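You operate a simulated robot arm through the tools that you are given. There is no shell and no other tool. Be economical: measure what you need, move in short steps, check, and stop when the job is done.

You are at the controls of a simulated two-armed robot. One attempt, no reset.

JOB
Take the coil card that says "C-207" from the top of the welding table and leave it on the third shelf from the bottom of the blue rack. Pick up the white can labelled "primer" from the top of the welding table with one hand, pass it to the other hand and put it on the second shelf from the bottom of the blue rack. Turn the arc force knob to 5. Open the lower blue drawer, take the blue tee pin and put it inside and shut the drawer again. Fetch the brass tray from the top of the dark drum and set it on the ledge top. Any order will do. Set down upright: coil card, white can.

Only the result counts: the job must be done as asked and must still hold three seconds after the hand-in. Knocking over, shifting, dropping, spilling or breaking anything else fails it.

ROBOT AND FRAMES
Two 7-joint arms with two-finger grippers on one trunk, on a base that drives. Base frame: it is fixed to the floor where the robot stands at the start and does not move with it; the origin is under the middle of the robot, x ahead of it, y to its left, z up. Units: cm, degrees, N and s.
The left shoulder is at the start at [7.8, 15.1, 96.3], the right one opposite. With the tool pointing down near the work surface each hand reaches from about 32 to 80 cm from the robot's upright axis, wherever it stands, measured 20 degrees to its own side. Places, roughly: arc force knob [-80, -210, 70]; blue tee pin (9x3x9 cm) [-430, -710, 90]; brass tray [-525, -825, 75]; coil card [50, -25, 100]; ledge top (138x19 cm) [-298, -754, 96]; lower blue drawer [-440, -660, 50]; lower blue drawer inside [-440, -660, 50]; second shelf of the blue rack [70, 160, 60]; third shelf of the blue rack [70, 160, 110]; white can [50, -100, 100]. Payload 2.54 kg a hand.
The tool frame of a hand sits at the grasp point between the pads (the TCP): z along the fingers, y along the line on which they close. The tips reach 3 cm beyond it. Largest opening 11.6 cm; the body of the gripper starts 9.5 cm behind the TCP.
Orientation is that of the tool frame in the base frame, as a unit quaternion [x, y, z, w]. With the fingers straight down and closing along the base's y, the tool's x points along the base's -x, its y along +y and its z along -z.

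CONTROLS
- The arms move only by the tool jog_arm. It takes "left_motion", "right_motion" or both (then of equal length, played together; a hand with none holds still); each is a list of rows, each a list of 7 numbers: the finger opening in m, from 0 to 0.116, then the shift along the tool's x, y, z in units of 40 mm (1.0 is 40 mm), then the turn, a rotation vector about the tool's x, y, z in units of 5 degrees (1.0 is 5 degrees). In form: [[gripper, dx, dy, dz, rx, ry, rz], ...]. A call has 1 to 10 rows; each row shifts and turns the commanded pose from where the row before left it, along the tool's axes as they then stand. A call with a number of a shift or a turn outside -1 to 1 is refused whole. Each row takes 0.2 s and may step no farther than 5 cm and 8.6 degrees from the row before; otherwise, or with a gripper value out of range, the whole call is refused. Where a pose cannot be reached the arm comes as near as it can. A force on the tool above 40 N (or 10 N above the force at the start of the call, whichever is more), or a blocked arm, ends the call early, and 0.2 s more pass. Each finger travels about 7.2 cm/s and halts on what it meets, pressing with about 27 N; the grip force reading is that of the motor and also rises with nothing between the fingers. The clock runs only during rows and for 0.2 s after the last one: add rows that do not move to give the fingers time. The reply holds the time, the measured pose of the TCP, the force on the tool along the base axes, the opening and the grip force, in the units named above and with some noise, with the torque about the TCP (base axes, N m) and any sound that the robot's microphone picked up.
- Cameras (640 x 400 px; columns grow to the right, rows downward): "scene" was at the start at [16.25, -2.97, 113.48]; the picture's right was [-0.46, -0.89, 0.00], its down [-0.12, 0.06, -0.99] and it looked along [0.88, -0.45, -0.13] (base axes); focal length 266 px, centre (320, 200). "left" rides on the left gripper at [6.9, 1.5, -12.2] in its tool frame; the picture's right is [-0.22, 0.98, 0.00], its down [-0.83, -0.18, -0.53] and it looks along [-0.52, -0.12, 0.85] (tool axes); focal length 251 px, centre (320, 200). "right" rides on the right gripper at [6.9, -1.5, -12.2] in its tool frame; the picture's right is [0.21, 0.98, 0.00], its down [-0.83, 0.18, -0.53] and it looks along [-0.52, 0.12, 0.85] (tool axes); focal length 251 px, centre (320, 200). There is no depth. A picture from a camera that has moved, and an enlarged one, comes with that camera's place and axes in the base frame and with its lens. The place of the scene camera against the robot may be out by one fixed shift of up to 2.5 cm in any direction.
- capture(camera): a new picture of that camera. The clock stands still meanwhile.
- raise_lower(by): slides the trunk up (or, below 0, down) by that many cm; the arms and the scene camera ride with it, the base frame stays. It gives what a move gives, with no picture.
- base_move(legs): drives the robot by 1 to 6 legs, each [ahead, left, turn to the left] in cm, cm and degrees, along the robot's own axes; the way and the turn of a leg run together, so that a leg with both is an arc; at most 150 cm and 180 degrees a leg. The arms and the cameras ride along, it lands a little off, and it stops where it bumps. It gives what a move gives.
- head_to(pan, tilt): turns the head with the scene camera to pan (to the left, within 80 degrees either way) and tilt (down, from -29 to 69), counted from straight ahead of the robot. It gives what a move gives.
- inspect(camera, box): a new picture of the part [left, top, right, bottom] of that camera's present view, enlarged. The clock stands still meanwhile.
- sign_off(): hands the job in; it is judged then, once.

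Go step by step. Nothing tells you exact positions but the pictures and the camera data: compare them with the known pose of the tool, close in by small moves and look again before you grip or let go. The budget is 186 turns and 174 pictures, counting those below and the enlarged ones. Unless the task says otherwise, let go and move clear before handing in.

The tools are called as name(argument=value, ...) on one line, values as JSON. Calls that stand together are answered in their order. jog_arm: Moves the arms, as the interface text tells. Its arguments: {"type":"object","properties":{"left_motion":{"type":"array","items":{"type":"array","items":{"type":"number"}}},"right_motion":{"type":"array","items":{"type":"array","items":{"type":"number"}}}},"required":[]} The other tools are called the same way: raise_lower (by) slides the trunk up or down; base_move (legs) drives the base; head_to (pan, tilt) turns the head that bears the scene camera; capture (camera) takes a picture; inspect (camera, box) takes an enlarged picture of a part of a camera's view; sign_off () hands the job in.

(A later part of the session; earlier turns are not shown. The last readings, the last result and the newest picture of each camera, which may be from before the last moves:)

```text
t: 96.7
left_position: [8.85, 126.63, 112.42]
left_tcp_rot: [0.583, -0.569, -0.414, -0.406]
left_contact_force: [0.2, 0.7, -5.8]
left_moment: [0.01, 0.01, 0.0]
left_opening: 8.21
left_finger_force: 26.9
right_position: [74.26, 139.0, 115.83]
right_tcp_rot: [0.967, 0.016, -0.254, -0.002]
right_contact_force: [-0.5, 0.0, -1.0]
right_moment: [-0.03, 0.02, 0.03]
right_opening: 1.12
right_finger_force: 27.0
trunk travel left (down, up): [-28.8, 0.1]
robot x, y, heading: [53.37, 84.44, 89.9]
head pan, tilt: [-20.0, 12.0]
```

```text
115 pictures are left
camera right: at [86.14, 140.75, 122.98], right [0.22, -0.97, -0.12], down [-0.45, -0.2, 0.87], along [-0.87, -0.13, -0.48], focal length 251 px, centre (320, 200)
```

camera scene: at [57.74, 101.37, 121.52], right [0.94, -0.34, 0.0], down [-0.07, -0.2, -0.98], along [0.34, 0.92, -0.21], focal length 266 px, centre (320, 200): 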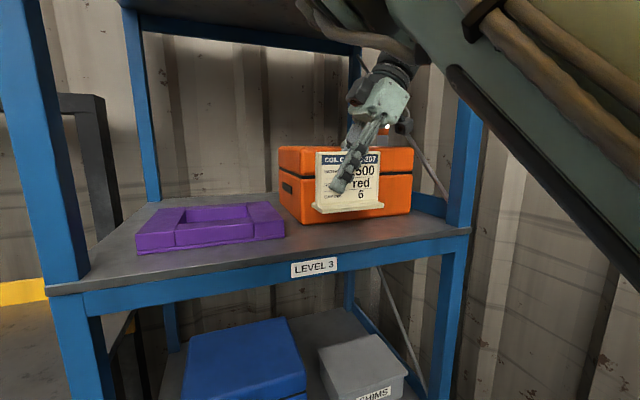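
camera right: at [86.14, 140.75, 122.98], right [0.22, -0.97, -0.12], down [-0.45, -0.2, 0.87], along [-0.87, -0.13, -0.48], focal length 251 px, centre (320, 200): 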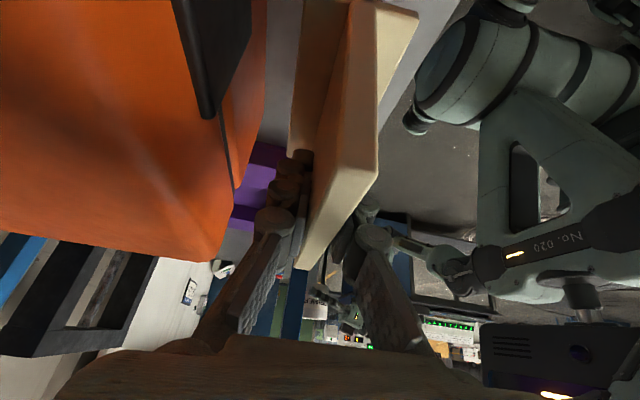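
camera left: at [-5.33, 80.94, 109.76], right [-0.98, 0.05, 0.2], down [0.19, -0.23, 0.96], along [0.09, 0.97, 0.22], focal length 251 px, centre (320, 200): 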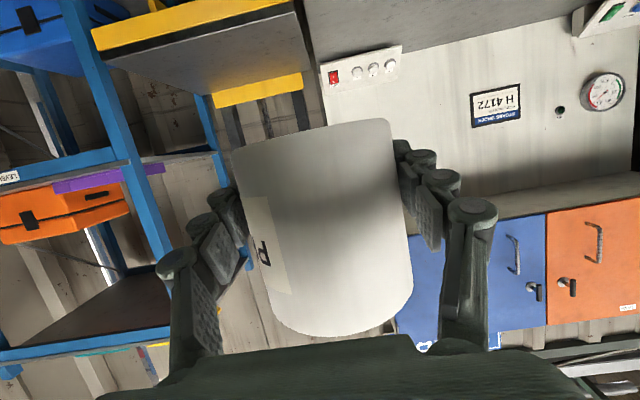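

The orange box front is nearer than I thought (y≈144.5), so I'll bring the card 1.6 cm back toward me before lowering it.

jog_arm(right_motion=[[0.0, 0, 0.42, 0, 0, 0, 0], [0.0, 0, 0, 0, 0, 0, 0], [0.0, 0.24, 0, 0.43, 0, 0, 0], [0.0, 0.24, 0, 0.43, 0, 0, 0], [0.0, 0, 0, 0, 0, 0, 0]])

capture(camera="scene")

capture(camera="right")

```text
t: 97.9
left_position: [8.89, 126.48, 112.3]
left_tcp_rot: [0.584, -0.567, -0.416, -0.405]
left_contact_force: [0.5, 0.4, -5.7]
left_moment: [0.01, -0.02, 0.01]
left_opening: 8.25
left_finger_force: 27.4
right_position: [74.25, 137.23, 112.0]
right_tcp_rot: [0.967, 0.016, -0.255, -0.002]
right_contact_force: [-0.4, -0.3, -1.6]
right_moment: [0.01, 0.02, -0.01]
right_opening: 1.13
right_finger_force: 26.8
trunk travel left (down, up): [-28.8, 0.1]
robot x, y, heading: [53.33, 84.64, 89.8]
head pan, tilt: [-20.0, 12.0]
```

```text
114 pictures are left
camera scene: at [57.75, 101.29, 121.54], right [0.94, -0.34, 0.0], down [-0.07, -0.2, -0.98], along [0.34, 0.92, -0.21], focal length 266 px, centre (320, 200)
```

scene: 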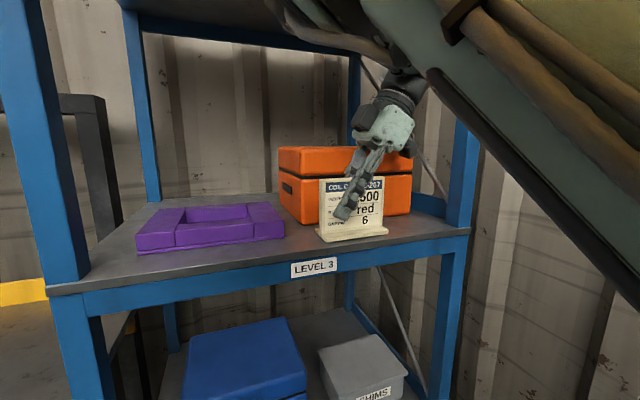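

```text
113 pictures are left
camera right: at [86.16, 139.03, 119.03], right [0.22, -0.97, -0.12], down [-0.45, -0.21, 0.87], along [-0.87, -0.13, -0.48], focal length 251 px, centre (320, 200)
```

right: 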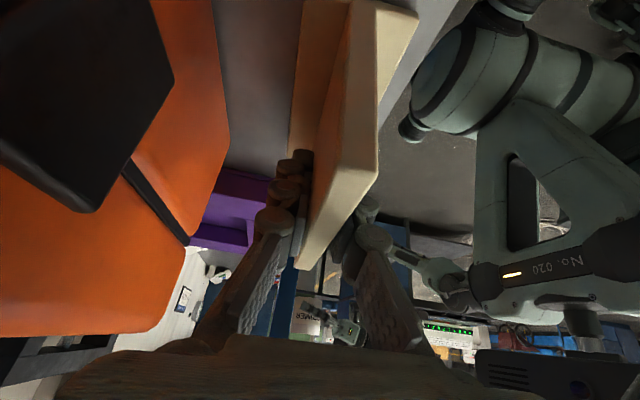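

The card is about 1–2 cm above the shelf, clear of the boxes. I'll lower it in small steps until it touches.

jog_arm(right_motion=[[0.0, 0.05, 0, 0.087, 0, 0, 0], [0.0, 0.05, 0, 0.087, 0, 0, 0], [0.0, 0.05, 0, 0.087, 0, 0, 0], [0.0, 0, 0, 0, 0, 0, 0]])

inspect(camera="scene", box=[240, 120, 480, 270])

```text
t: 98.9
left_position: [8.67, 126.27, 112.4]
left_tcp_rot: [0.584, -0.567, -0.416, -0.406]
left_contact_force: [-0.9, 0.4, -5.1]
left_moment: [0.0, 0.0, 0.02]
left_opening: 8.23
left_finger_force: 26.8
right_position: [74.15, 136.99, 110.93]
right_tcp_rot: [0.967, 0.017, -0.255, -0.004]
right_contact_force: [1.4, 4.0, 30.2]
right_moment: [-0.09, 0.35, 0.0]
right_opening: 1.18
right_finger_force: 27.3
trunk travel left (down, up): [-28.8, 0.1]
robot x, y, heading: [52.88, 84.65, 89.7]
head pan, tilt: [-20.0, 12.0]
```

```text
2.67 times, centred on (360, 195) of scene
camera zoom: at [57.67, 101.11, 121.59], right [0.94, -0.34, 0.0], down [-0.07, -0.19, -0.98], along [0.34, 0.92, -0.21], focal length 709 px, centre (213, 213)
```

zoom: 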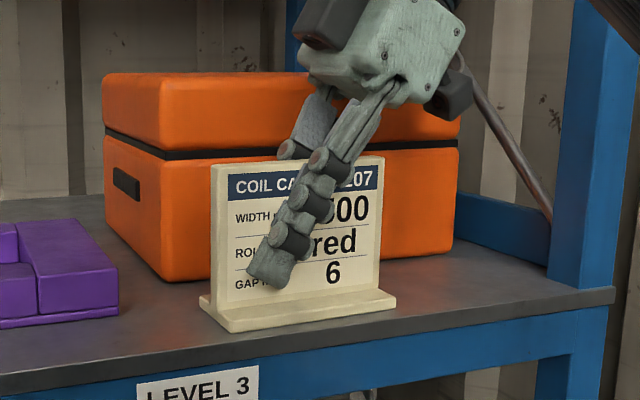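

It rests on the shelf (30 N). I'll ease the pressure, open slightly, and lift the fingers clear vertically.

jog_arm(right_motion=[[0.0, -0.025, 0, -0.045, 0, 0, 0], [0.0, 0, 0, 0, 0, 0, 0], [0.032, 0, 0, 0, 0, 0, 0], [0.032, 0, 0, 0, 0, 0, 0], [0.032, -0.1, 0, -0.17, 0, 0, 0], [0.032, -0.24, 0, -0.43, 0, 0, 0], [0.032, -0.24, 0, -0.43, 0, 0, 0], [0.032, -0.24, 0, -0.43, 0, 0, 0], [0.032, 0, 0, 0, 0, 0, 0]])

capture(camera="scene")

```text
t: 100.9
left_position: [8.9, 126.51, 112.3]
left_tcp_rot: [0.584, -0.568, -0.415, -0.405]
left_contact_force: [0.0, -0.2, -4.3]
left_moment: [-0.02, 0.03, 0.01]
left_opening: 8.22
left_finger_force: 26.8
right_position: [74.44, 137.15, 117.61]
right_tcp_rot: [0.967, 0.016, -0.255, -0.003]
right_contact_force: [-0.7, -0.3, 0.1]
right_moment: [-0.02, 0.02, 0.02]
right_opening: 3.23
right_finger_force: 0.0
trunk travel left (down, up): [-28.8, 0.1]
robot x, y, heading: [53.17, 84.55, 90.1]
head pan, tilt: [-20.0, 12.0]
```

```text
111 pictures are left
camera scene: at [57.74, 101.3, 121.54], right [0.94, -0.34, 0.0], down [-0.07, -0.2, -0.98], along [0.34, 0.92, -0.21], focal length 266 px, centre (320, 200)
```

scene: 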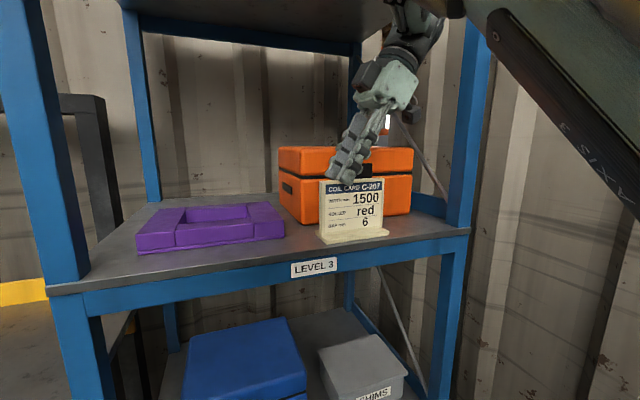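

The card stands on its own. I'll lift 2 cm more and back out.

jog_arm(right_motion=[[0.032, -0.25, 0, -0.43, 0, 0, 0], [0.032, 0, 0, 0, 0, 0, 0]])

base_move(legs=[[-35, 0, 0]])

capture(camera="scene")

```text
t: 101.5
left_position: [8.79, 126.57, 112.45]
left_tcp_rot: [0.584, -0.568, -0.415, -0.405]
left_contact_force: [0.2, -0.8, -5.3]
left_moment: [0.02, 0.02, 0.03]
left_opening: 8.22
left_finger_force: 27.0
right_position: [74.38, 137.11, 119.53]
right_tcp_rot: [0.967, 0.016, -0.254, -0.002]
right_contact_force: [-0.5, -0.3, 0.5]
right_moment: [-0.01, 0.03, 0.04]
right_opening: 3.22
right_finger_force: 0.1
trunk travel left (down, up): [-28.8, 0.1]
robot x, y, heading: [52.97, 84.3, 89.8]
head pan, tilt: [-20.0, 12.0]
```

```text
t: 103.8
left_position: [8.85, 91.38, 112.39]
left_tcp_rot: [0.583, -0.569, -0.414, -0.406]
left_contact_force: [0.5, 0.1, -5.0]
left_moment: [0.0, 0.0, 0.01]
left_opening: 8.23
left_finger_force: 27.1
right_position: [74.27, 101.85, 119.7]
right_tcp_rot: [0.967, 0.013, -0.255, -0.003]
right_contact_force: [-0.6, 0.3, -0.1]
right_moment: [0.01, 0.0, 0.0]
right_opening: 3.21
right_finger_force: 0.0
trunk travel left (down, up): [-28.8, 0.1]
robot x, y, heading: [53.32, 49.51, 89.4]
head pan, tilt: [-20.0, 12.0]
```

```text
110 pictures are left
camera scene: at [57.63, 66.09, 121.55], right [0.94, -0.35, 0.0], down [-0.07, -0.19, -0.98], along [0.34, 0.92, -0.21], focal length 266 px, centre (320, 200)
```

scene: 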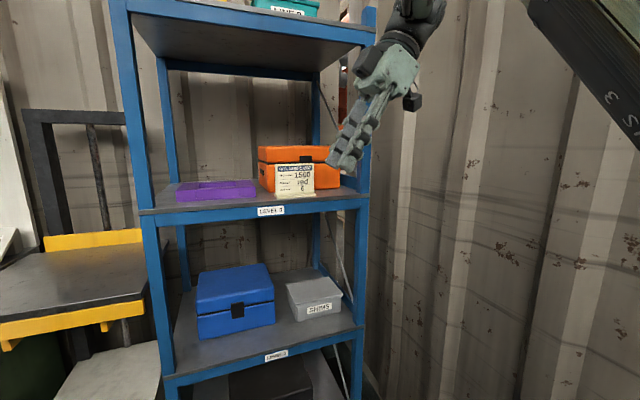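

Card C-207 stands on shelf 3. Now I'll lower the trunk and bring the can to the centre for shelf 2 (surface at about z=58).

raise_lower(by=-28)

jog_arm(left_motion=[[0.06, 0.28, -0.92, 0.265, 0, 0, 0], [0.06, 0.28, -0.92, 0.265, 0, 0, 0], [0.06, 0.28, -0.92, 0.265, 0, 0, 0], [0.06, 0.28, -0.92, 0.265, 0, 0, 0], [0.06, 0.28, -0.92, 0.265, 0, 0, 0], [0.06, 0.28, -0.92, 0.265, 0, 0, 0], [0.06, 0.28, -0.92, 0.265, 0, 0, 0], [0.06, 0.28, -0.92, 0.265, 0, 0, 0]])

head_to(pan=0, tilt=30)

capture(camera="scene")

```text
t: 106.6
left_position: [8.79, 91.55, 84.47]
left_tcp_rot: [0.583, -0.569, -0.415, -0.406]
left_contact_force: [-0.4, -0.8, -5.8]
left_moment: [0.02, -0.03, -0.01]
left_opening: 8.21
left_finger_force: 26.6
right_position: [74.36, 101.82, 91.73]
right_tcp_rot: [0.967, 0.015, -0.254, -0.002]
right_contact_force: [0.1, -0.1, 0.4]
right_moment: [-0.02, 0.0, 0.0]
right_opening: 3.2
right_finger_force: 0.1
trunk travel left (down, up): [-0.8, 28.1]
robot x, y, heading: [53.29, 49.49, 89.7]
head pan, tilt: [-20.0, 12.0]
```

```text
t: 108.4
left_position: [34.26, 103.33, 77.38]
left_tcp_rot: [0.583, -0.568, -0.415, -0.406]
left_contact_force: [0.4, -0.8, -5.3]
left_moment: [-0.01, 0.0, -0.07]
left_opening: 8.23
left_finger_force: 26.9
left hand out of reach, approached as far as the arm can: row 2, 3, 4, 5, 6
right_position: [74.22, 101.88, 91.67]
right_tcp_rot: [0.967, 0.014, -0.255, -0.003]
right_contact_force: [-0.4, 0.4, 0.9]
right_moment: [0.02, -0.01, -0.03]
right_opening: 3.21
right_finger_force: 0.1
trunk travel left (down, up): [-0.8, 28.1]
robot x, y, heading: [53.29, 49.37, 89.5]
head pan, tilt: [-20.0, 12.0]
```

```text
t: 109.2
left_position: [34.1, 103.21, 77.41]
left_tcp_rot: [0.582, -0.57, -0.414, -0.406]
left_contact_force: [0.3, 0.0, -5.0]
left_moment: [0.01, 0.0, -0.02]
left_opening: 8.22
left_finger_force: 27.0
right_position: [74.27, 101.81, 91.55]
right_tcp_rot: [0.967, 0.015, -0.256, 0.0]
right_contact_force: [-0.1, 0.9, -0.1]
right_moment: [-0.02, 0.0, -0.01]
right_opening: 3.18
right_finger_force: 0.0
trunk travel left (down, up): [-0.8, 28.1]
robot x, y, heading: [52.86, 49.15, 89.8]
head pan, tilt: [0.0, 30.0]
```

```text
109 pictures are left
camera scene: at [55.08, 66.54, 91.19], right [1.0, -0.07, 0.0], down [-0.03, -0.45, -0.89], along [0.06, 0.89, -0.45], focal length 266 px, centre (320, 200)
```

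scene: 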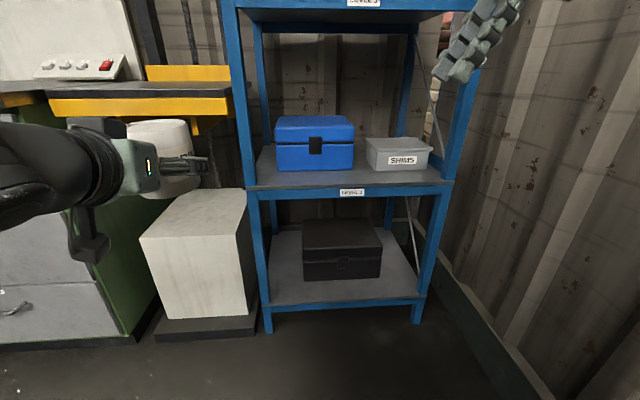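

Left hand is at rel +19 lateral; I'll bring it farther to centre and down to z≈66.

jog_arm(left_motion=[[0.06, 0.5, -0.95, 0.19, 0, 0, 0], [0.06, 0.5, -0.95, 0.19, 0, 0, 0], [0.06, 0.5, -0.95, 0.19, 0, 0, 0], [0.06, 0.5, -0.95, 0.19, 0, 0, 0], [0.06, 0.5, -0.95, 0.19, 0, 0, 0], [0.06, 0, 0, 0, 0, 0, 0]])

capture(camera="scene")

```text
t: 110.6
left_position: [53.23, 104.08, 66.75]
left_tcp_rot: [0.583, -0.569, -0.415, -0.405]
left_contact_force: [0.1, -0.1, -5.0]
left_moment: [0.04, 0.03, 0.01]
left_opening: 8.2
left_finger_force: 26.8
right_position: [74.36, 101.95, 91.7]
right_tcp_rot: [0.967, 0.014, -0.255, -0.003]
right_contact_force: [-0.7, 0.1, 0.4]
right_moment: [0.01, -0.04, -0.01]
right_opening: 3.2
right_finger_force: 0.0
trunk travel left (down, up): [-0.8, 28.1]
robot x, y, heading: [53.24, 49.31, 89.3]
head pan, tilt: [0.0, 30.0]
```

```text
108 pictures are left
camera scene: at [55.08, 66.55, 91.23], right [1.0, -0.07, 0.0], down [-0.03, -0.44, -0.9], along [0.06, 0.89, -0.44], focal length 266 px, centre (320, 200)
```

scene: 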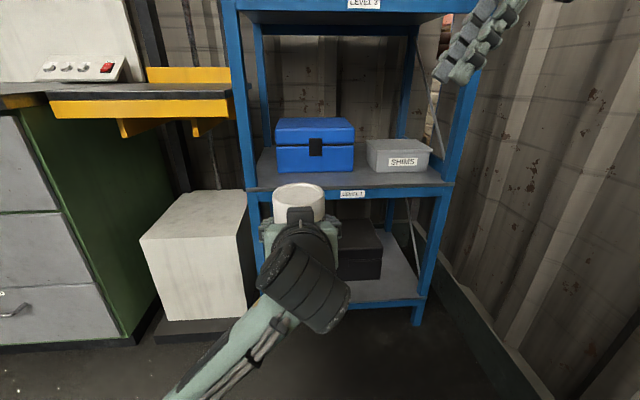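

The can is in the centre. The right hand would hit shelf 3 as I drive in, so I'll pull it back first.

jog_arm(right_motion=[[0.032, 0, 1, 0, 0, 0, 0], [0.032, 0, 1, 0, 0, 0, 0], [0.032, 0, 1, 0, 0, 0, 0], [0.032, 0, 1, 0, 0, 0, 0], [0.032, 0, 1, 0, 0, 0, 0]])

base_move(legs=[[20, -4.5, 0]])

capture(camera="scene")

capture(camera="left")

```text
t: 111.4
left_position: [53.31, 104.16, 66.56]
left_tcp_rot: [0.583, -0.57, -0.414, -0.404]
left_contact_force: [-0.1, 0.2, -6.5]
left_moment: [0.05, 0.03, 0.0]
left_opening: 8.19
left_finger_force: 27.1
right_position: [78.85, 92.51, 90.28]
right_tcp_rot: [0.942, -0.016, -0.335, 0.0]
right_contact_force: [0.1, 0.7, -1.1]
right_moment: [-0.02, 0.01, 0.06]
right_opening: 3.19
right_finger_force: 0.0
trunk travel left (down, up): [-0.8, 28.1]
robot x, y, heading: [53.27, 49.08, 89.4]
head pan, tilt: [0.0, 30.0]
stopped in row 3 (right hand): the arm was blocked; the commanded pose is now the measured one
```

```text
t: 113.0
left_position: [57.81, 124.05, 66.82]
left_tcp_rot: [0.583, -0.57, -0.413, -0.405]
left_contact_force: [0.8, -0.9, -5.5]
left_moment: [0.03, 0.0, 0.03]
left_opening: 8.22
left_finger_force: 27.4
right_position: [83.47, 112.05, 90.44]
right_tcp_rot: [0.943, -0.013, -0.333, -0.001]
right_contact_force: [-0.2, -1.3, -0.2]
right_moment: [0.0, -0.01, 0.01]
right_opening: 3.21
right_finger_force: 0.1
trunk travel left (down, up): [-0.8, 28.1]
robot x, y, heading: [57.89, 69.31, 89.6]
head pan, tilt: [0.0, 30.0]
```

```text
107 pictures are left
camera scene: at [61.58, 86.28, 92.87], right [0.96, -0.27, 0.0], down [-0.07, -0.27, -0.96], along [0.26, 0.93, -0.28], focal length 266 px, centre (320, 200)
```

scene: 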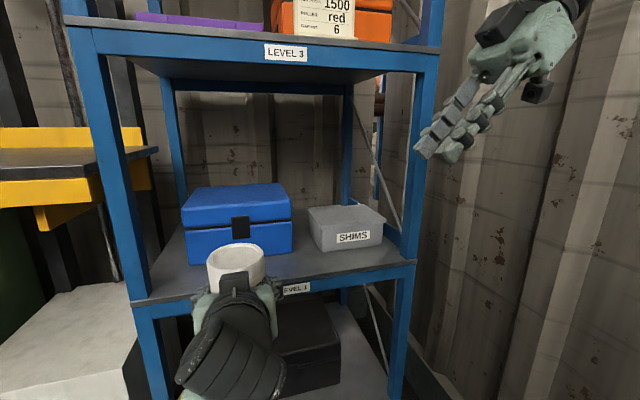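

```text
106 pictures are left
camera left: at [56.67, 110.07, 64.14], right [-0.98, 0.05, 0.2], down [0.19, -0.23, 0.96], along [0.09, 0.97, 0.22], focal length 251 px, centre (320, 200)
```

left: 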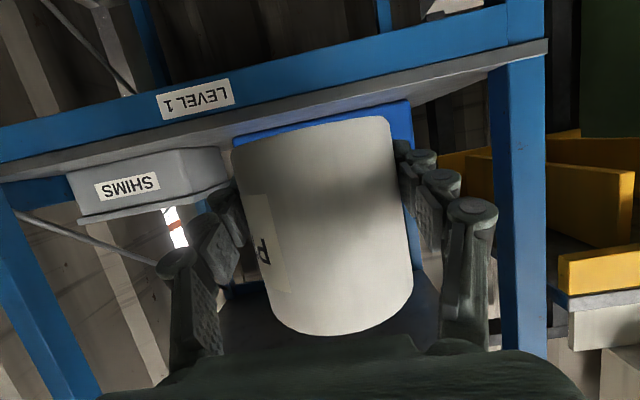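

The shelf 2 surface is at about z=60 and the can's bottom at about 63.6. I'll drive 8 cm in, then extend the left arm the rest.

base_move(legs=[[8, 0, 0]])

jog_arm(left_motion=[[0.06, -0.15, 0, 0.42, 0, 0, 0], [0.06, -0.15, 0, 0.42, 0, 0, 0], [0.06, -0.15, 0, 0.42, 0, 0, 0], [0.06, -0.15, 0, 0.42, 0, 0, 0], [0.06, 0, 0, 0, 0, 0, 0]])

capture(camera="scene")

capture(camera="left")

```text
t: 114.0
left_position: [57.77, 131.9, 66.7]
left_tcp_rot: [0.583, -0.57, -0.414, -0.406]
left_contact_force: [0.1, 0.4, -5.2]
left_moment: [0.0, 0.02, 0.04]
left_opening: 8.2
left_finger_force: 26.6
right_position: [83.53, 120.18, 90.53]
right_tcp_rot: [0.943, -0.014, -0.332, 0.001]
right_contact_force: [-0.2, 0.9, 0.9]
right_moment: [0.02, 0.01, 0.03]
right_opening: 3.19
right_finger_force: 0.1
trunk travel left (down, up): [-0.8, 28.1]
robot x, y, heading: [57.72, 77.4, 89.6]
head pan, tilt: [0.0, 30.0]
```

```text
t: 115.2
left_position: [57.76, 139.09, 66.82]
left_tcp_rot: [0.582, -0.57, -0.414, -0.406]
left_contact_force: [-0.7, -0.2, -4.9]
left_moment: [0.01, 0.01, -0.02]
left_opening: 8.2
left_finger_force: 27.2
right_position: [83.6, 120.23, 90.31]
right_tcp_rot: [0.942, -0.015, -0.334, 0.001]
right_contact_force: [1.0, -1.0, -0.4]
right_moment: [0.02, -0.02, 0.03]
right_opening: 3.22
right_finger_force: 0.1
trunk travel left (down, up): [-0.8, 28.1]
robot x, y, heading: [57.67, 77.12, 89.8]
head pan, tilt: [0.0, 30.0]
```

```text
105 pictures are left
camera scene: at [61.58, 94.29, 92.81], right [0.96, -0.26, 0.0], down [-0.07, -0.27, -0.96], along [0.25, 0.93, -0.28], focal length 266 px, centre (320, 200)
```

scene: 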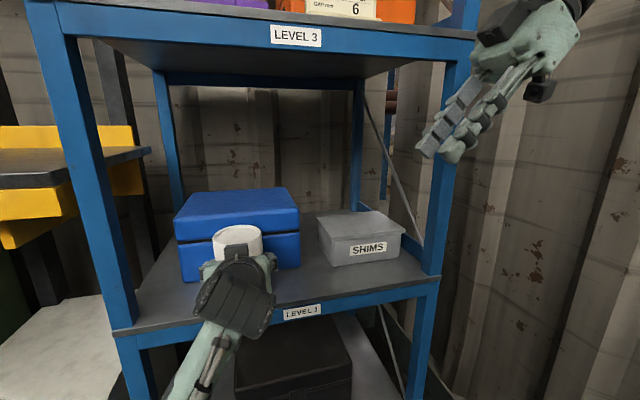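

```text
104 pictures are left
camera left: at [56.55, 125.2, 64.26], right [-0.98, 0.05, 0.2], down [0.19, -0.23, 0.96], along [0.09, 0.97, 0.22], focal length 251 px, centre (320, 200)
```

left: 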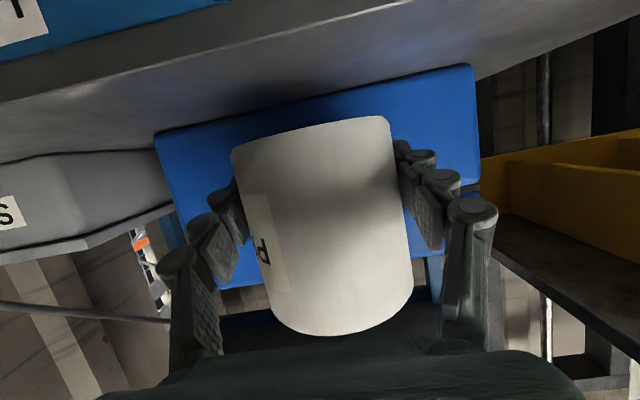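

There's room to the blue box (front at y≈150). I'll ease slightly forward and lower the can in small steps until contact.

jog_arm(left_motion=[[0.06, 0.26, 0, 0.2, 0, 0, 0], [0.06, 0.26, 0, 0.2, 0, 0, 0], [0.06, 0.08, 0, 0.03, 0, 0, 0], [0.06, 0.08, 0, 0.03, 0, 0, 0], [0.06, 0, 0, 0, 0, 0, 0]])

capture(camera="left")

```text
t: 116.4
left_position: [57.79, 139.97, 64.13]
left_tcp_rot: [0.581, -0.568, -0.416, -0.408]
left_contact_force: [4.0, -0.5, 14.5]
left_moment: [-0.6, 0.18, 0.06]
left_opening: 8.28
left_finger_force: 27.3
right_position: [83.52, 120.05, 90.28]
right_tcp_rot: [0.943, -0.015, -0.334, 0.0]
right_contact_force: [-0.1, -0.4, 0.8]
right_moment: [0.0, 0.0, 0.0]
right_opening: 3.2
right_finger_force: 0.1
trunk travel left (down, up): [-0.8, 28.1]
robot x, y, heading: [57.82, 77.35, 89.7]
head pan, tilt: [0.0, 30.0]
```

```text
103 pictures are left
camera left: at [56.55, 126.05, 61.31], right [-0.98, 0.05, 0.2], down [0.18, -0.24, 0.95], along [0.09, 0.97, 0.22], focal length 251 px, centre (320, 200)
```

left: 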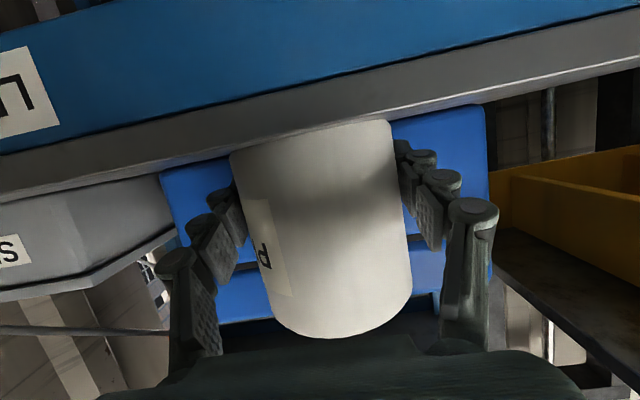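

Contact is made (about 20 N). I'll open the left hand and withdraw horizontally.

jog_arm(left_motion=[[0.095, 0, 0, 0, 0, 0, 0], [0.116, 0, 0, 0, 0, 0, 0], [0.116, 0, 0, 0, 0, 0, 0], [0.116, 0, 0, 0, 0, 0, 0]])

capture(camera="left")

```text
t: 117.4
left_position: [57.65, 139.9, 63.78]
left_tcp_rot: [0.582, -0.569, -0.415, -0.406]
left_contact_force: [0.8, -0.5, -0.5]
left_moment: [0.01, 0.0, 0.02]
left_opening: 11.59
left_finger_force: 0.0
right_position: [83.49, 120.13, 90.29]
right_tcp_rot: [0.942, -0.015, -0.334, 0.001]
right_contact_force: [-1.2, -0.7, 0.0]
right_moment: [0.01, 0.01, -0.04]
right_opening: 3.18
right_finger_force: 0.1
trunk travel left (down, up): [-0.8, 28.1]
robot x, y, heading: [57.61, 76.76, 89.6]
head pan, tilt: [0.0, 30.0]
```

```text
102 pictures are left
camera left: at [56.5, 126.03, 61.06], right [-0.98, 0.05, 0.2], down [0.19, -0.23, 0.96], along [0.09, 0.97, 0.22], focal length 251 px, centre (320, 200)
```

left: 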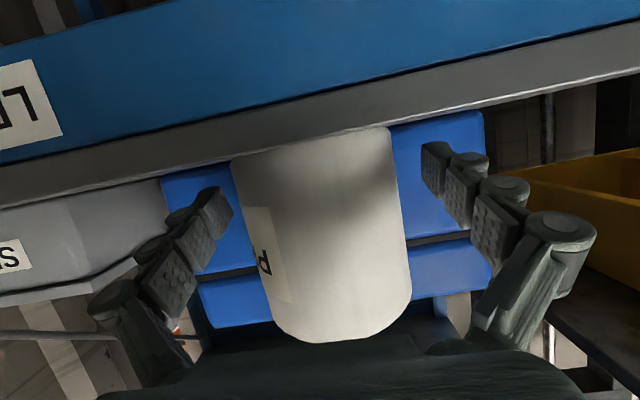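

The can stands free. I'll withdraw and back the robot away.

jog_arm(left_motion=[[0.116, 0.31, 0, -0.85, 0, 0, 0], [0.116, 0.31, 0, -0.85, 0, 0, 0], [0.116, 0.31, 0, -0.85, 0, 0, 0]])

base_move(legs=[[-40, 0, 0]])

head_to(pan=0, tilt=20)

capture(camera="scene")

```text
t: 118.2
left_position: [55.39, 133.77, 71.04]
left_tcp_rot: [0.533, -0.533, -0.498, -0.428]
left_contact_force: [1.1, 0.7, -0.4]
left_moment: [0.02, 0.01, -0.04]
left_opening: 11.58
left_finger_force: 0.0
right_position: [83.52, 120.28, 90.0]
right_tcp_rot: [0.943, -0.016, -0.333, 0.003]
right_contact_force: [0.4, 0.5, 0.1]
right_moment: [0.01, -0.03, 0.01]
right_opening: 3.21
right_finger_force: 0.0
trunk travel left (down, up): [-0.8, 28.1]
robot x, y, heading: [57.85, 77.33, 89.4]
head pan, tilt: [0.0, 30.0]
stopped in row 3 (left hand): the arm was blocked; the commanded pose is now the measured one
```

```text
t: 120.3
left_position: [55.6, 102.61, 70.91]
left_tcp_rot: [-0.532, 0.534, 0.497, 0.43]
left_contact_force: [-0.3, 0.3, 0.4]
left_moment: [0.0, 0.0, 0.01]
left_opening: 11.61
left_finger_force: 0.0
right_position: [83.79, 89.02, 89.84]
right_tcp_rot: [0.942, -0.019, -0.334, 0.005]
right_contact_force: [1.0, -0.3, -0.5]
right_moment: [-0.03, 0.01, 0.01]
right_opening: 3.18
right_finger_force: 0.1
trunk travel left (down, up): [-0.8, 28.1]
robot x, y, heading: [57.94, 46.19, 89.1]
head pan, tilt: [0.0, 30.0]
stopped in leg 1: the robot was blocked; the commanded pose is now the measured one
```

```text
t: 121.0
left_position: [55.5, 102.64, 70.92]
left_tcp_rot: [-0.532, 0.534, 0.498, 0.43]
left_contact_force: [-0.2, 0.2, 0.0]
left_moment: [0.0, -0.02, -0.01]
left_opening: 11.6
left_finger_force: 0.1
right_position: [83.82, 88.94, 90.07]
right_tcp_rot: [0.942, -0.018, -0.335, 0.002]
right_contact_force: [-0.1, 0.0, 0.4]
right_moment: [-0.05, 0.0, 0.02]
right_opening: 3.22
right_finger_force: 0.0
trunk travel left (down, up): [-0.8, 28.1]
robot x, y, heading: [57.87, 46.21, 89.3]
head pan, tilt: [0.0, 20.0]
```

```text
101 pictures are left
camera scene: at [61.45, 63.09, 92.85], right [0.97, -0.25, 0.0], down [-0.07, -0.27, -0.96], along [0.24, 0.93, -0.28], focal length 266 px, centre (320, 200)
```

scene: 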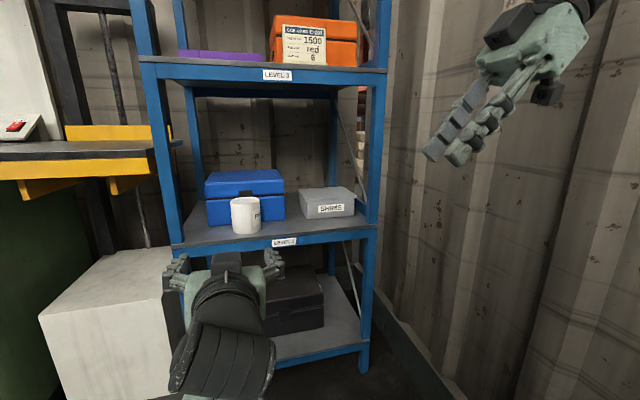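

The can stands on shelf 2 and the card on shelf 3. I'll free the folded arms by moving the left hand outward and turning both toward fingers-down.

jog_arm(left_motion=[[0.116, 0, 0.6, 0, 0, 0.5, 0], [0.116, 0, 0.6, 0, 0, 0.8, 0], [0.116, 0, 0.6, 0, 0, 1, 0], [0.116, 0, 0.6, 0, 0, 1, 0], [0.116, 0, 0.6, 0, 0, 1, 0], [0.116, 0, 0.6, 0, 0, 1, 0], [0.116, 0, 0.6, 0, 0, 1, 0], [0.116, 0, 0.6, 0, 0, 1, 0], [0.116, 0, 0.6, 0, 0, 1, 0], [0.116, 0, 0.6, 0, 0, 1, 0]])

jog_arm(left_motion=[[0.116, 0, 0, 0, 0, 1, 0], [0.116, 0, 0, 0, 0, 1, 0], [0.116, 0, 0, 0, 0, 1, 0], [0.116, 0, 0, 0, 0, 1, 0], [0.116, 0, 0, 0, 0, 1, 0], [0.116, 0, 0, 0, 0, 1, 0], [0.116, 0, 0, 0, 0, 1, 0]], right_motion=[[0.032, 0, -0.5, 0, 0, 1, 0], [0.032, 0, -0.5, 0, 0, 1, 0], [0.032, 0, -0.5, 0, 0, 1, 0], [0.032, 0, -0.5, 0, 0, 1, 0], [0.032, 0, 0, 0, 0, 1, 0], [0.032, 0, 0, 0, 0, 1, 0], [0.032, 0, 0, 0, 0, 1, 0]])

head_to(pan=0, tilt=20)

capture(camera="scene")

```text
t: 123.2
left_position: [30.3, 106.58, 66.68]
left_tcp_rot: [0.685, -0.661, -0.247, -0.183]
left_contact_force: [-0.7, -1.0, 0.8]
left_moment: [0.03, 0.0, 0.03]
left_opening: 11.55
left_finger_force: 0.0
left hand out of reach, approached as far as the arm can: row 7, 8, 9, 10
right_position: [83.76, 89.0, 90.1]
right_tcp_rot: [0.942, -0.019, -0.334, 0.002]
right_contact_force: [0.7, 1.5, -0.4]
right_moment: [-0.02, 0.01, -0.01]
right_opening: 3.21
right_finger_force: 0.1
trunk travel left (down, up): [-0.8, 28.1]
robot x, y, heading: [57.91, 46.11, 89.4]
head pan, tilt: [0.0, 20.0]
```

```text
t: 125.0
left_position: [28.1, 110.09, 65.0]
left_tcp_rot: [0.728, -0.685, -0.029, 0.024]
left_contact_force: [-0.4, -0.6, 0.0]
left_moment: [-0.02, 0.03, -0.01]
left_opening: 11.6
left_finger_force: 0.1
left hand out of reach, approached as far as the arm can: row 1, 2, 3, 4, 6
right_position: [87.25, 96.77, 88.88]
right_tcp_rot: [0.996, -0.043, -0.081, 0.014]
right_contact_force: [0.4, 0.4, 0.2]
right_moment: [0.01, -0.01, 0.01]
right_opening: 3.16
right_finger_force: 0.0
trunk travel left (down, up): [-0.8, 28.1]
robot x, y, heading: [57.84, 46.04, 89.4]
head pan, tilt: [0.0, 20.0]
stopped in row 7 (right hand): the arm was blocked; the commanded pose is now the measured one
```

```text
t: 125.7
left_position: [28.22, 110.06, 65.05]
left_tcp_rot: [0.727, -0.686, -0.029, 0.024]
left_contact_force: [-0.7, 0.5, -0.6]
left_moment: [0.0, -0.03, 0.02]
left_opening: 11.59
left_finger_force: 0.1
right_position: [87.26, 96.73, 88.76]
right_tcp_rot: [0.996, -0.04, -0.081, 0.014]
right_contact_force: [1.0, 0.0, -0.9]
right_moment: [0.0, -0.02, 0.01]
right_opening: 3.21
right_finger_force: 0.0
trunk travel left (down, up): [-0.8, 28.1]
robot x, y, heading: [57.62, 45.65, 89.2]
head pan, tilt: [0.0, 20.0]
```

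```text
100 pictures are left
camera scene: at [60.19, 63.24, 91.67], right [0.99, -0.12, 0.0], down [-0.05, -0.4, -0.92], along [0.11, 0.91, -0.4], focal length 266 px, centre (320, 200)
```

scene: 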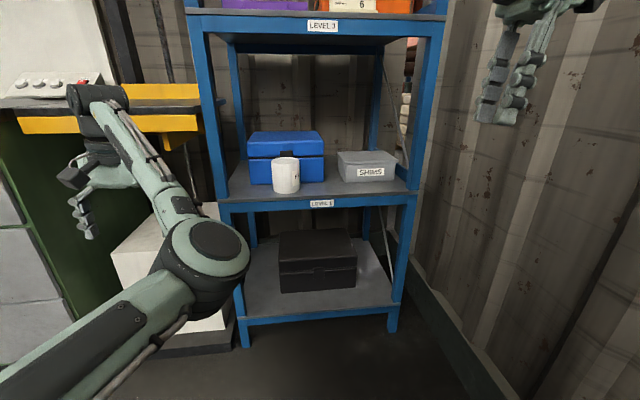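

The shelves look right. I'll leave this corner sideways, then raise the trunk and tidy the arms.

base_move(legs=[[2, 95, 0]])

raise_lower(by=20)

head_to(pan=-60, tilt=15)

capture(camera="scene")

```text
t: 135.0
left_position: [-65.53, 113.19, 65.11]
left_tcp_rot: [0.728, -0.685, -0.029, 0.024]
left_contact_force: [-0.7, -0.1, 0.2]
left_moment: [-0.01, -0.02, 0.02]
left_opening: 11.62
left_finger_force: 0.0
right_position: [-6.51, 99.87, 88.83]
right_tcp_rot: [0.996, -0.04, -0.08, 0.014]
right_contact_force: [0.2, -1.1, 0.2]
right_moment: [0.0, -0.03, 0.0]
right_opening: 3.19
right_finger_force: 0.2
trunk travel left (down, up): [-0.8, 28.1]
robot x, y, heading: [-35.9, 48.64, 89.5]
head pan, tilt: [0.0, 20.0]
```

```text
t: 137.2
left_position: [-65.62, 113.29, 85.07]
left_tcp_rot: [0.728, -0.685, -0.03, 0.024]
left_contact_force: [0.4, -0.8, 0.0]
left_moment: [0.04, 0.03, 0.0]
left_opening: 11.6
left_finger_force: 0.0
right_position: [-6.52, 99.99, 108.89]
right_tcp_rot: [0.996, -0.041, -0.081, 0.015]
right_contact_force: [-0.4, 0.3, 0.5]
right_moment: [-0.03, 0.01, 0.0]
right_opening: 3.2
right_finger_force: 0.0
trunk travel left (down, up): [-20.8, 8.1]
robot x, y, heading: [-36.08, 49.32, 89.2]
head pan, tilt: [0.0, 20.0]
```

```text
t: 138.5
left_position: [-65.51, 113.27, 85.19]
left_tcp_rot: [0.727, -0.686, -0.03, 0.024]
left_contact_force: [0.9, -0.8, 0.0]
left_moment: [-0.01, -0.01, 0.03]
left_opening: 11.61
left_finger_force: 0.1
right_position: [-6.55, 99.73, 108.84]
right_tcp_rot: [0.996, -0.041, -0.079, 0.013]
right_contact_force: [-0.6, -0.5, -0.1]
right_moment: [-0.02, 0.04, -0.01]
right_opening: 3.2
right_finger_force: 0.1
trunk travel left (down, up): [-20.8, 8.1]
robot x, y, heading: [-35.81, 48.96, 89.1]
head pan, tilt: [-60.0, 15.0]
```

```text
99 pictures are left
camera scene: at [-26.5, 61.75, 113.05], right [0.49, -0.87, 0.0], down [-0.23, -0.13, -0.97], along [0.84, 0.47, -0.26], focal length 266 px, centre (320, 200)
```

scene: 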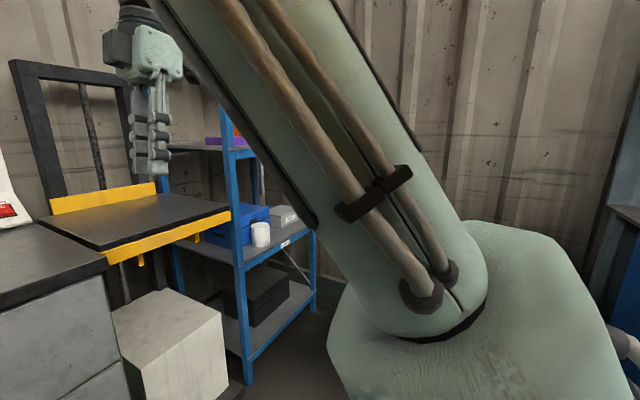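

Clear of the rack. I'll move a bit left and turn around to face the welding machine.

base_move(legs=[[-5, 25, 0], [0, 0, -179]])

head_to(pan=0, tilt=12)

capture(camera="scene")

head_to(pan=50, tilt=12)

capture(camera="scene")

```text
t: 149.0
left_position: [-30.14, -19.15, 85.07]
left_tcp_rot: [0.68, 0.732, 0.024, 0.03]
left_contact_force: [0.2, -0.2, -0.3]
left_moment: [0.0, -0.02, 0.0]
left_opening: 11.61
left_finger_force: 0.1
right_position: [-89.38, -6.88, 108.92]
right_tcp_rot: [0.033, 0.996, 0.015, 0.08]
right_contact_force: [-0.2, 0.6, -0.1]
right_moment: [-0.02, 0.01, 0.01]
right_opening: 3.21
right_finger_force: 0.0
trunk travel left (down, up): [-20.8, 8.1]
robot x, y, heading: [-60.43, 44.76, -89.4]
head pan, tilt: [-60.0, 15.0]
```

```text
t: 150.3
left_position: [-30.22, -19.28, 85.06]
left_tcp_rot: [0.679, 0.733, 0.024, 0.029]
left_contact_force: [0.4, 0.2, 0.2]
left_moment: [0.0, 0.01, -0.02]
left_opening: 11.62
left_finger_force: 0.1
right_position: [-89.45, -6.8, 108.92]
right_tcp_rot: [0.032, 0.996, 0.014, 0.079]
right_contact_force: [0.0, 0.0, -0.1]
right_moment: [-0.03, 0.03, 0.01]
right_opening: 3.21
right_finger_force: 0.1
trunk travel left (down, up): [-20.8, 8.1]
robot x, y, heading: [-61.03, 44.16, -89.6]
head pan, tilt: [0.0, 12.0]
```

```text
98 pictures are left
camera scene: at [-59.51, 29.52, 113.54], right [-1.0, 0.0, 0.0], down [0.0, 0.21, -0.98], along [0.0, -0.98, -0.21], focal length 266 px, centre (320, 200)
```

scene: 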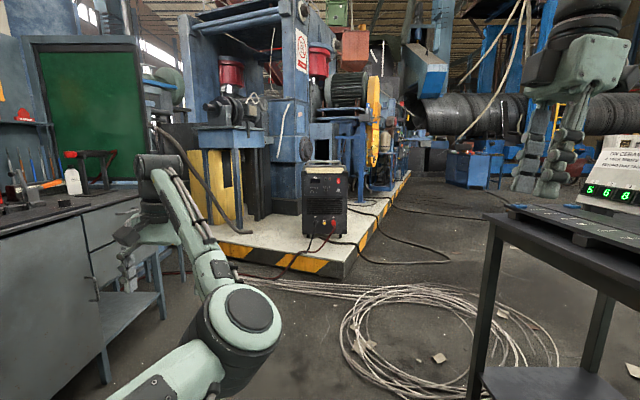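

```text
t: 151.5
left_position: [-30.09, -19.19, 85.05]
left_tcp_rot: [0.68, 0.732, 0.024, 0.03]
left_contact_force: [0.3, -0.5, -0.2]
left_moment: [0.01, -0.01, -0.03]
left_opening: 11.58
left_finger_force: 0.0
right_position: [-89.37, -6.98, 108.89]
right_tcp_rot: [0.032, 0.996, 0.015, 0.08]
right_contact_force: [-0.6, -0.4, 0.1]
right_moment: [-0.04, 0.01, 0.0]
right_opening: 3.22
right_finger_force: 0.1
trunk travel left (down, up): [-20.8, 8.1]
robot x, y, heading: [-60.64, 44.42, -89.4]
head pan, tilt: [50.0, 12.0]
```

```text
97 pictures are left
camera scene: at [-52.38, 32.88, 113.54], right [-0.64, -0.77, 0.0], down [-0.16, 0.13, -0.98], along [0.75, -0.63, -0.21], focal length 266 px, centre (320, 200)
```

scene: 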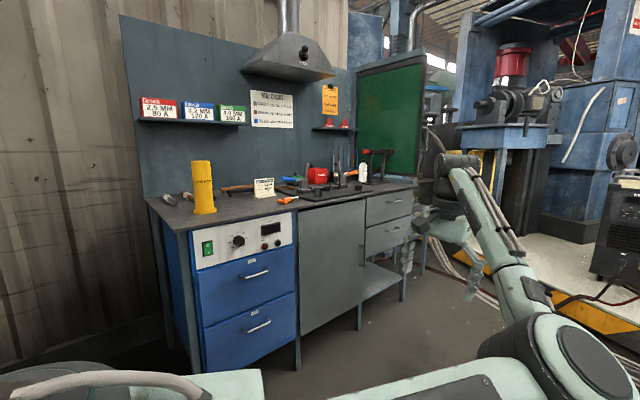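

The welding machine stands straight ahead with its front facing me, and a cable coil on the floor lies to the right that I must avoid. I'll drive ahead, keeping left of the coil.

base_move(legs=[[0, 22, 0], [105, 0, 0]])

head_to(pan=-10, tilt=22)

capture(camera="scene")

```text
t: 159.2
left_position: [-7.87, -124.55, 85.07]
left_tcp_rot: [0.68, 0.732, 0.024, 0.028]
left_contact_force: [0.3, 0.1, 0.1]
left_moment: [-0.01, 0.01, 0.0]
left_opening: 11.57
left_finger_force: 0.1
right_position: [-67.23, -112.09, 108.89]
right_tcp_rot: [0.035, 0.996, 0.015, 0.08]
right_contact_force: [-0.7, -0.3, 0.1]
right_moment: [0.02, 0.01, -0.03]
right_opening: 3.18
right_finger_force: 0.1
trunk travel left (down, up): [-20.8, 8.1]
robot x, y, heading: [-38.53, -60.79, -90.1]
head pan, tilt: [50.0, 12.0]
```

```text
t: 160.5
left_position: [-7.85, -124.55, 85.02]
left_tcp_rot: [0.68, 0.732, 0.024, 0.029]
left_contact_force: [0.5, -0.8, 0.8]
left_moment: [0.01, 0.0, 0.03]
left_opening: 11.58
left_finger_force: 0.0
right_position: [-67.52, -111.97, 108.75]
right_tcp_rot: [0.035, 0.996, 0.016, 0.084]
right_contact_force: [0.4, -0.4, -0.3]
right_moment: [0.05, 0.0, -0.03]
right_opening: 3.19
right_finger_force: 0.1
trunk travel left (down, up): [-20.8, 8.1]
robot x, y, heading: [-38.68, -60.76, -89.7]
head pan, tilt: [-10.0, 22.0]
```

```text
96 pictures are left
camera scene: at [-34.15, -75.16, 112.7], right [-0.94, -0.33, 0.0], down [-0.1, 0.28, -0.96], along [0.32, -0.9, -0.3], focal length 266 px, centre (320, 200)
```

scene: 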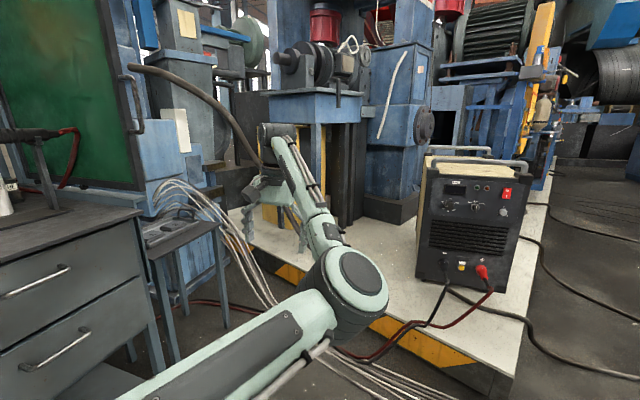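

The machine panel is visible; let me zoom in on its knobs.

inspect(camera="scene", box=[410, 160, 538, 240])

```text
5.00 times, centred on (474, 200) of scene
camera zoom: at [-34.15, -75.16, 112.7], right [-0.94, -0.33, 0.0], down [-0.1, 0.28, -0.96], along [0.32, -0.9, -0.3], focal length 1329 px, centre (-450, 200)
```

zoom: 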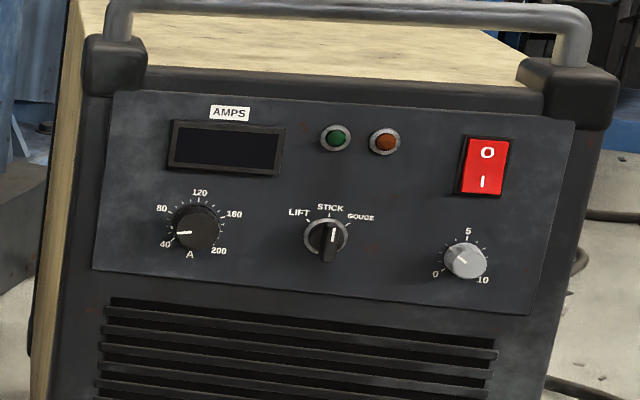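

The arc force knob (0–5–10, with 5 at the top) is near [-76,-209,70] on a panel facing me. I'll swing the right hand forward and turn it to point straight ahead.

jog_arm(right_motion=[[0.06, 0.14, -0.53, 0.82, 0, 0, 0], [0.06, 0.14, -0.53, 0.82, 0, 0, 0], [0.06, 0.14, -0.53, 0.82, 0, 0, 0], [0.06, 0.14, -0.53, 0.82, 0, 0, 0], [0.06, 0.14, -0.53, 0.82, 0, 0, 0], [0.06, 0.14, -0.53, 0.82, 0, 0, 0], [0.06, 0.14, -0.53, 0.82, 0, 0, 0]])

jog_arm(right_motion=[[0.06, 0, 0, 0, 0.99, -0.99, 0.99], [0.06, 0, 0, 0, 0.99, -0.99, 0.99], [0.06, 0, 0, 0, 0.99, -0.99, 0.99], [0.06, 0, 0, 0, 0.99, -0.99, 0.99], [0.06, 0, 0, 0, 0.99, -0.99, 0.99], [0.06, 0, 0, 0, 0.99, -0.99, 0.99], [0.06, 0, 0, 0, 0.99, -0.99, 0.99]])

jog_arm(right_motion=[[0.06, 0, 0, 0, 0.99, -0.99, 0.99], [0.06, 0, 0, 0, 0.99, -0.99, 0.99], [0.06, 0, 0, 0, 0.99, -0.99, 0.99], [0.06, 0, 0, 0, 0.99, -0.99, 0.99], [0.06, 0, 0, 0, 0.99, -0.99, 0.99], [0.06, 0, 0, 0, 0.99, -0.99, 0.99], [0.06, 0, 0, 0, 0.99, -0.99, 0.99]])

head_to(pan=-10, tilt=35)

capture(camera="scene")

```text
t: 162.1
left_position: [-7.94, -124.46, 85.12]
left_tcp_rot: [0.68, 0.732, 0.025, 0.028]
left_contact_force: [0.7, 0.1, -0.1]
left_moment: [0.0, 0.0, -0.01]
left_opening: 11.61
left_finger_force: 0.0
right_position: [-68.49, -126.03, 85.02]
right_tcp_rot: [0.034, 0.996, 0.015, 0.08]
right_contact_force: [-0.5, 0.1, -0.2]
right_moment: [0.0, 0.05, 0.02]
right_opening: 6.02
right_finger_force: 0.0
trunk travel left (down, up): [-20.8, 8.1]
robot x, y, heading: [-38.53, -60.83, -90.0]
head pan, tilt: [-10.0, 22.0]
```

```text
t: 163.7
left_position: [-7.93, -124.54, 85.12]
left_tcp_rot: [0.68, 0.732, 0.024, 0.03]
left_contact_force: [0.0, -0.1, 0.1]
left_moment: [0.03, 0.01, 0.0]
left_opening: 11.59
left_finger_force: 0.1
right_position: [-68.36, -125.86, 85.11]
right_tcp_rot: [0.345, 0.834, -0.262, 0.342]
right_contact_force: [0.3, 0.3, -0.2]
right_moment: [-0.04, -0.01, 0.01]
right_opening: 6.03
right_finger_force: 0.0
trunk travel left (down, up): [-20.8, 8.1]
robot x, y, heading: [-38.23, -60.62, -89.9]
head pan, tilt: [-10.0, 22.0]
```

```text
t: 165.3
left_position: [-7.9, -124.42, 85.28]
left_tcp_rot: [0.68, 0.732, 0.024, 0.029]
left_contact_force: [0.4, 0.7, 0.1]
left_moment: [0.04, 0.03, 0.01]
left_opening: 11.6
left_finger_force: 0.1
right_position: [-71.35, -124.96, 91.99]
right_tcp_rot: [0.56, 0.491, -0.437, 0.503]
right_contact_force: [0.0, -0.5, 0.6]
right_moment: [0.02, 0.03, 0.0]
right_opening: 6.03
right_finger_force: 0.0
right hand out of reach, approached as far as the arm can: row 6, 7
trunk travel left (down, up): [-20.8, 8.1]
robot x, y, heading: [-38.14, -61.05, -90.1]
head pan, tilt: [-10.0, 22.0]
```

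```text
t: 166.1
left_position: [-7.92, -124.45, 85.12]
left_tcp_rot: [0.68, 0.732, 0.023, 0.029]
left_contact_force: [-0.4, 0.1, -0.1]
left_moment: [0.02, -0.04, -0.03]
left_opening: 11.59
left_finger_force: 0.0
right_position: [-71.45, -124.99, 91.89]
right_tcp_rot: [0.56, 0.492, -0.437, 0.503]
right_contact_force: [-0.9, -0.1, 0.2]
right_moment: [0.04, -0.02, 0.01]
right_opening: 6.0
right_finger_force: 0.0
trunk travel left (down, up): [-20.8, 8.1]
robot x, y, heading: [-38.21, -60.52, -89.8]
head pan, tilt: [-10.0, 35.0]
```

```text
94 pictures are left
camera scene: at [-38.74, -75.02, 109.86], right [-0.99, 0.17, 0.0], down [0.1, 0.56, -0.82], along [-0.14, -0.81, -0.57], focal length 266 px, centre (320, 200)
```

scene: 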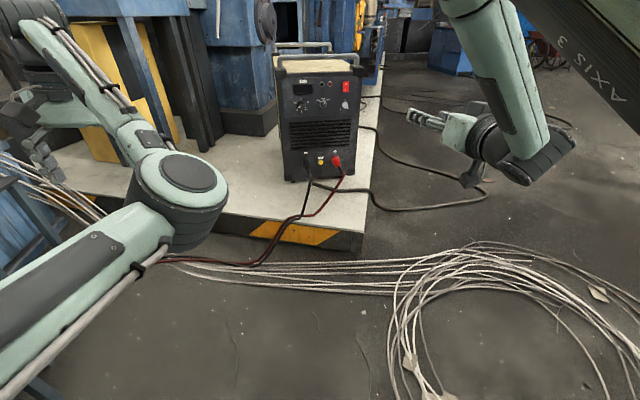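

The right hand now points ahead. The coil's edge is at x≈-75 and the cable strands at y≈-160, so I'll drive to about (-33,-121) and look at the panel with the right camera.

base_move(legs=[[60, 5, 0]])

head_to(pan=-25, tilt=25)

capture(camera="scene")

capture(camera="right")

```text
t: 169.5
left_position: [-2.54, -184.9, 85.08]
left_tcp_rot: [0.679, 0.733, 0.025, 0.029]
left_contact_force: [0.8, 1.2, -0.4]
left_moment: [0.02, 0.01, 0.01]
left_opening: 11.6
left_finger_force: 0.0
right_position: [-66.06, -185.51, 92.0]
right_tcp_rot: [0.559, 0.493, -0.437, 0.504]
right_contact_force: [-0.1, -1.2, -0.2]
right_moment: [0.04, -0.02, 0.02]
right_opening: 6.0
right_finger_force: 0.1
trunk travel left (down, up): [-20.8, 8.1]
robot x, y, heading: [-33.12, -121.09, -89.5]
head pan, tilt: [-10.0, 35.0]
```

```text
t: 170.2
left_position: [-2.5, -184.82, 85.07]
left_tcp_rot: [0.68, 0.733, 0.024, 0.029]
left_contact_force: [-0.6, -0.3, 0.2]
left_moment: [0.0, 0.0, -0.01]
left_opening: 11.57
left_finger_force: 0.1
right_position: [-66.0, -185.5, 91.97]
right_tcp_rot: [0.56, 0.493, -0.437, 0.504]
right_contact_force: [0.4, -0.2, 0.4]
right_moment: [-0.01, -0.02, 0.0]
right_opening: 5.98
right_finger_force: 0.1
trunk travel left (down, up): [-20.8, 8.1]
robot x, y, heading: [-33.19, -121.64, -89.7]
head pan, tilt: [-25.0, 25.0]
```

```text
93 pictures are left
camera scene: at [-35.8, -135.15, 111.43], right [-0.91, 0.42, 0.0], down [0.18, 0.38, -0.91], along [-0.38, -0.82, -0.42], focal length 266 px, centre (320, 200)
```

scene: 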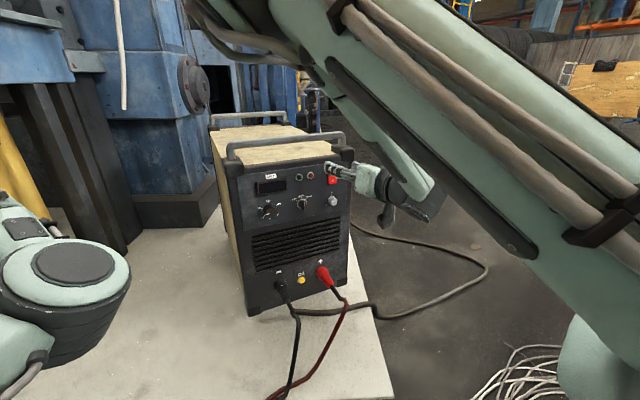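

```text
92 pictures are left
camera right: at [-66.8, -172.52, 86.2], right [1.0, 0.02, -0.08], down [0.07, 0.44, 0.9], along [0.05, -0.9, 0.43], focal length 251 px, centre (320, 200)
```

right: 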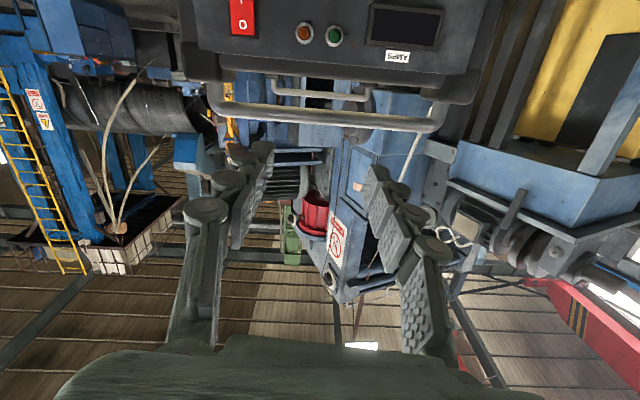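

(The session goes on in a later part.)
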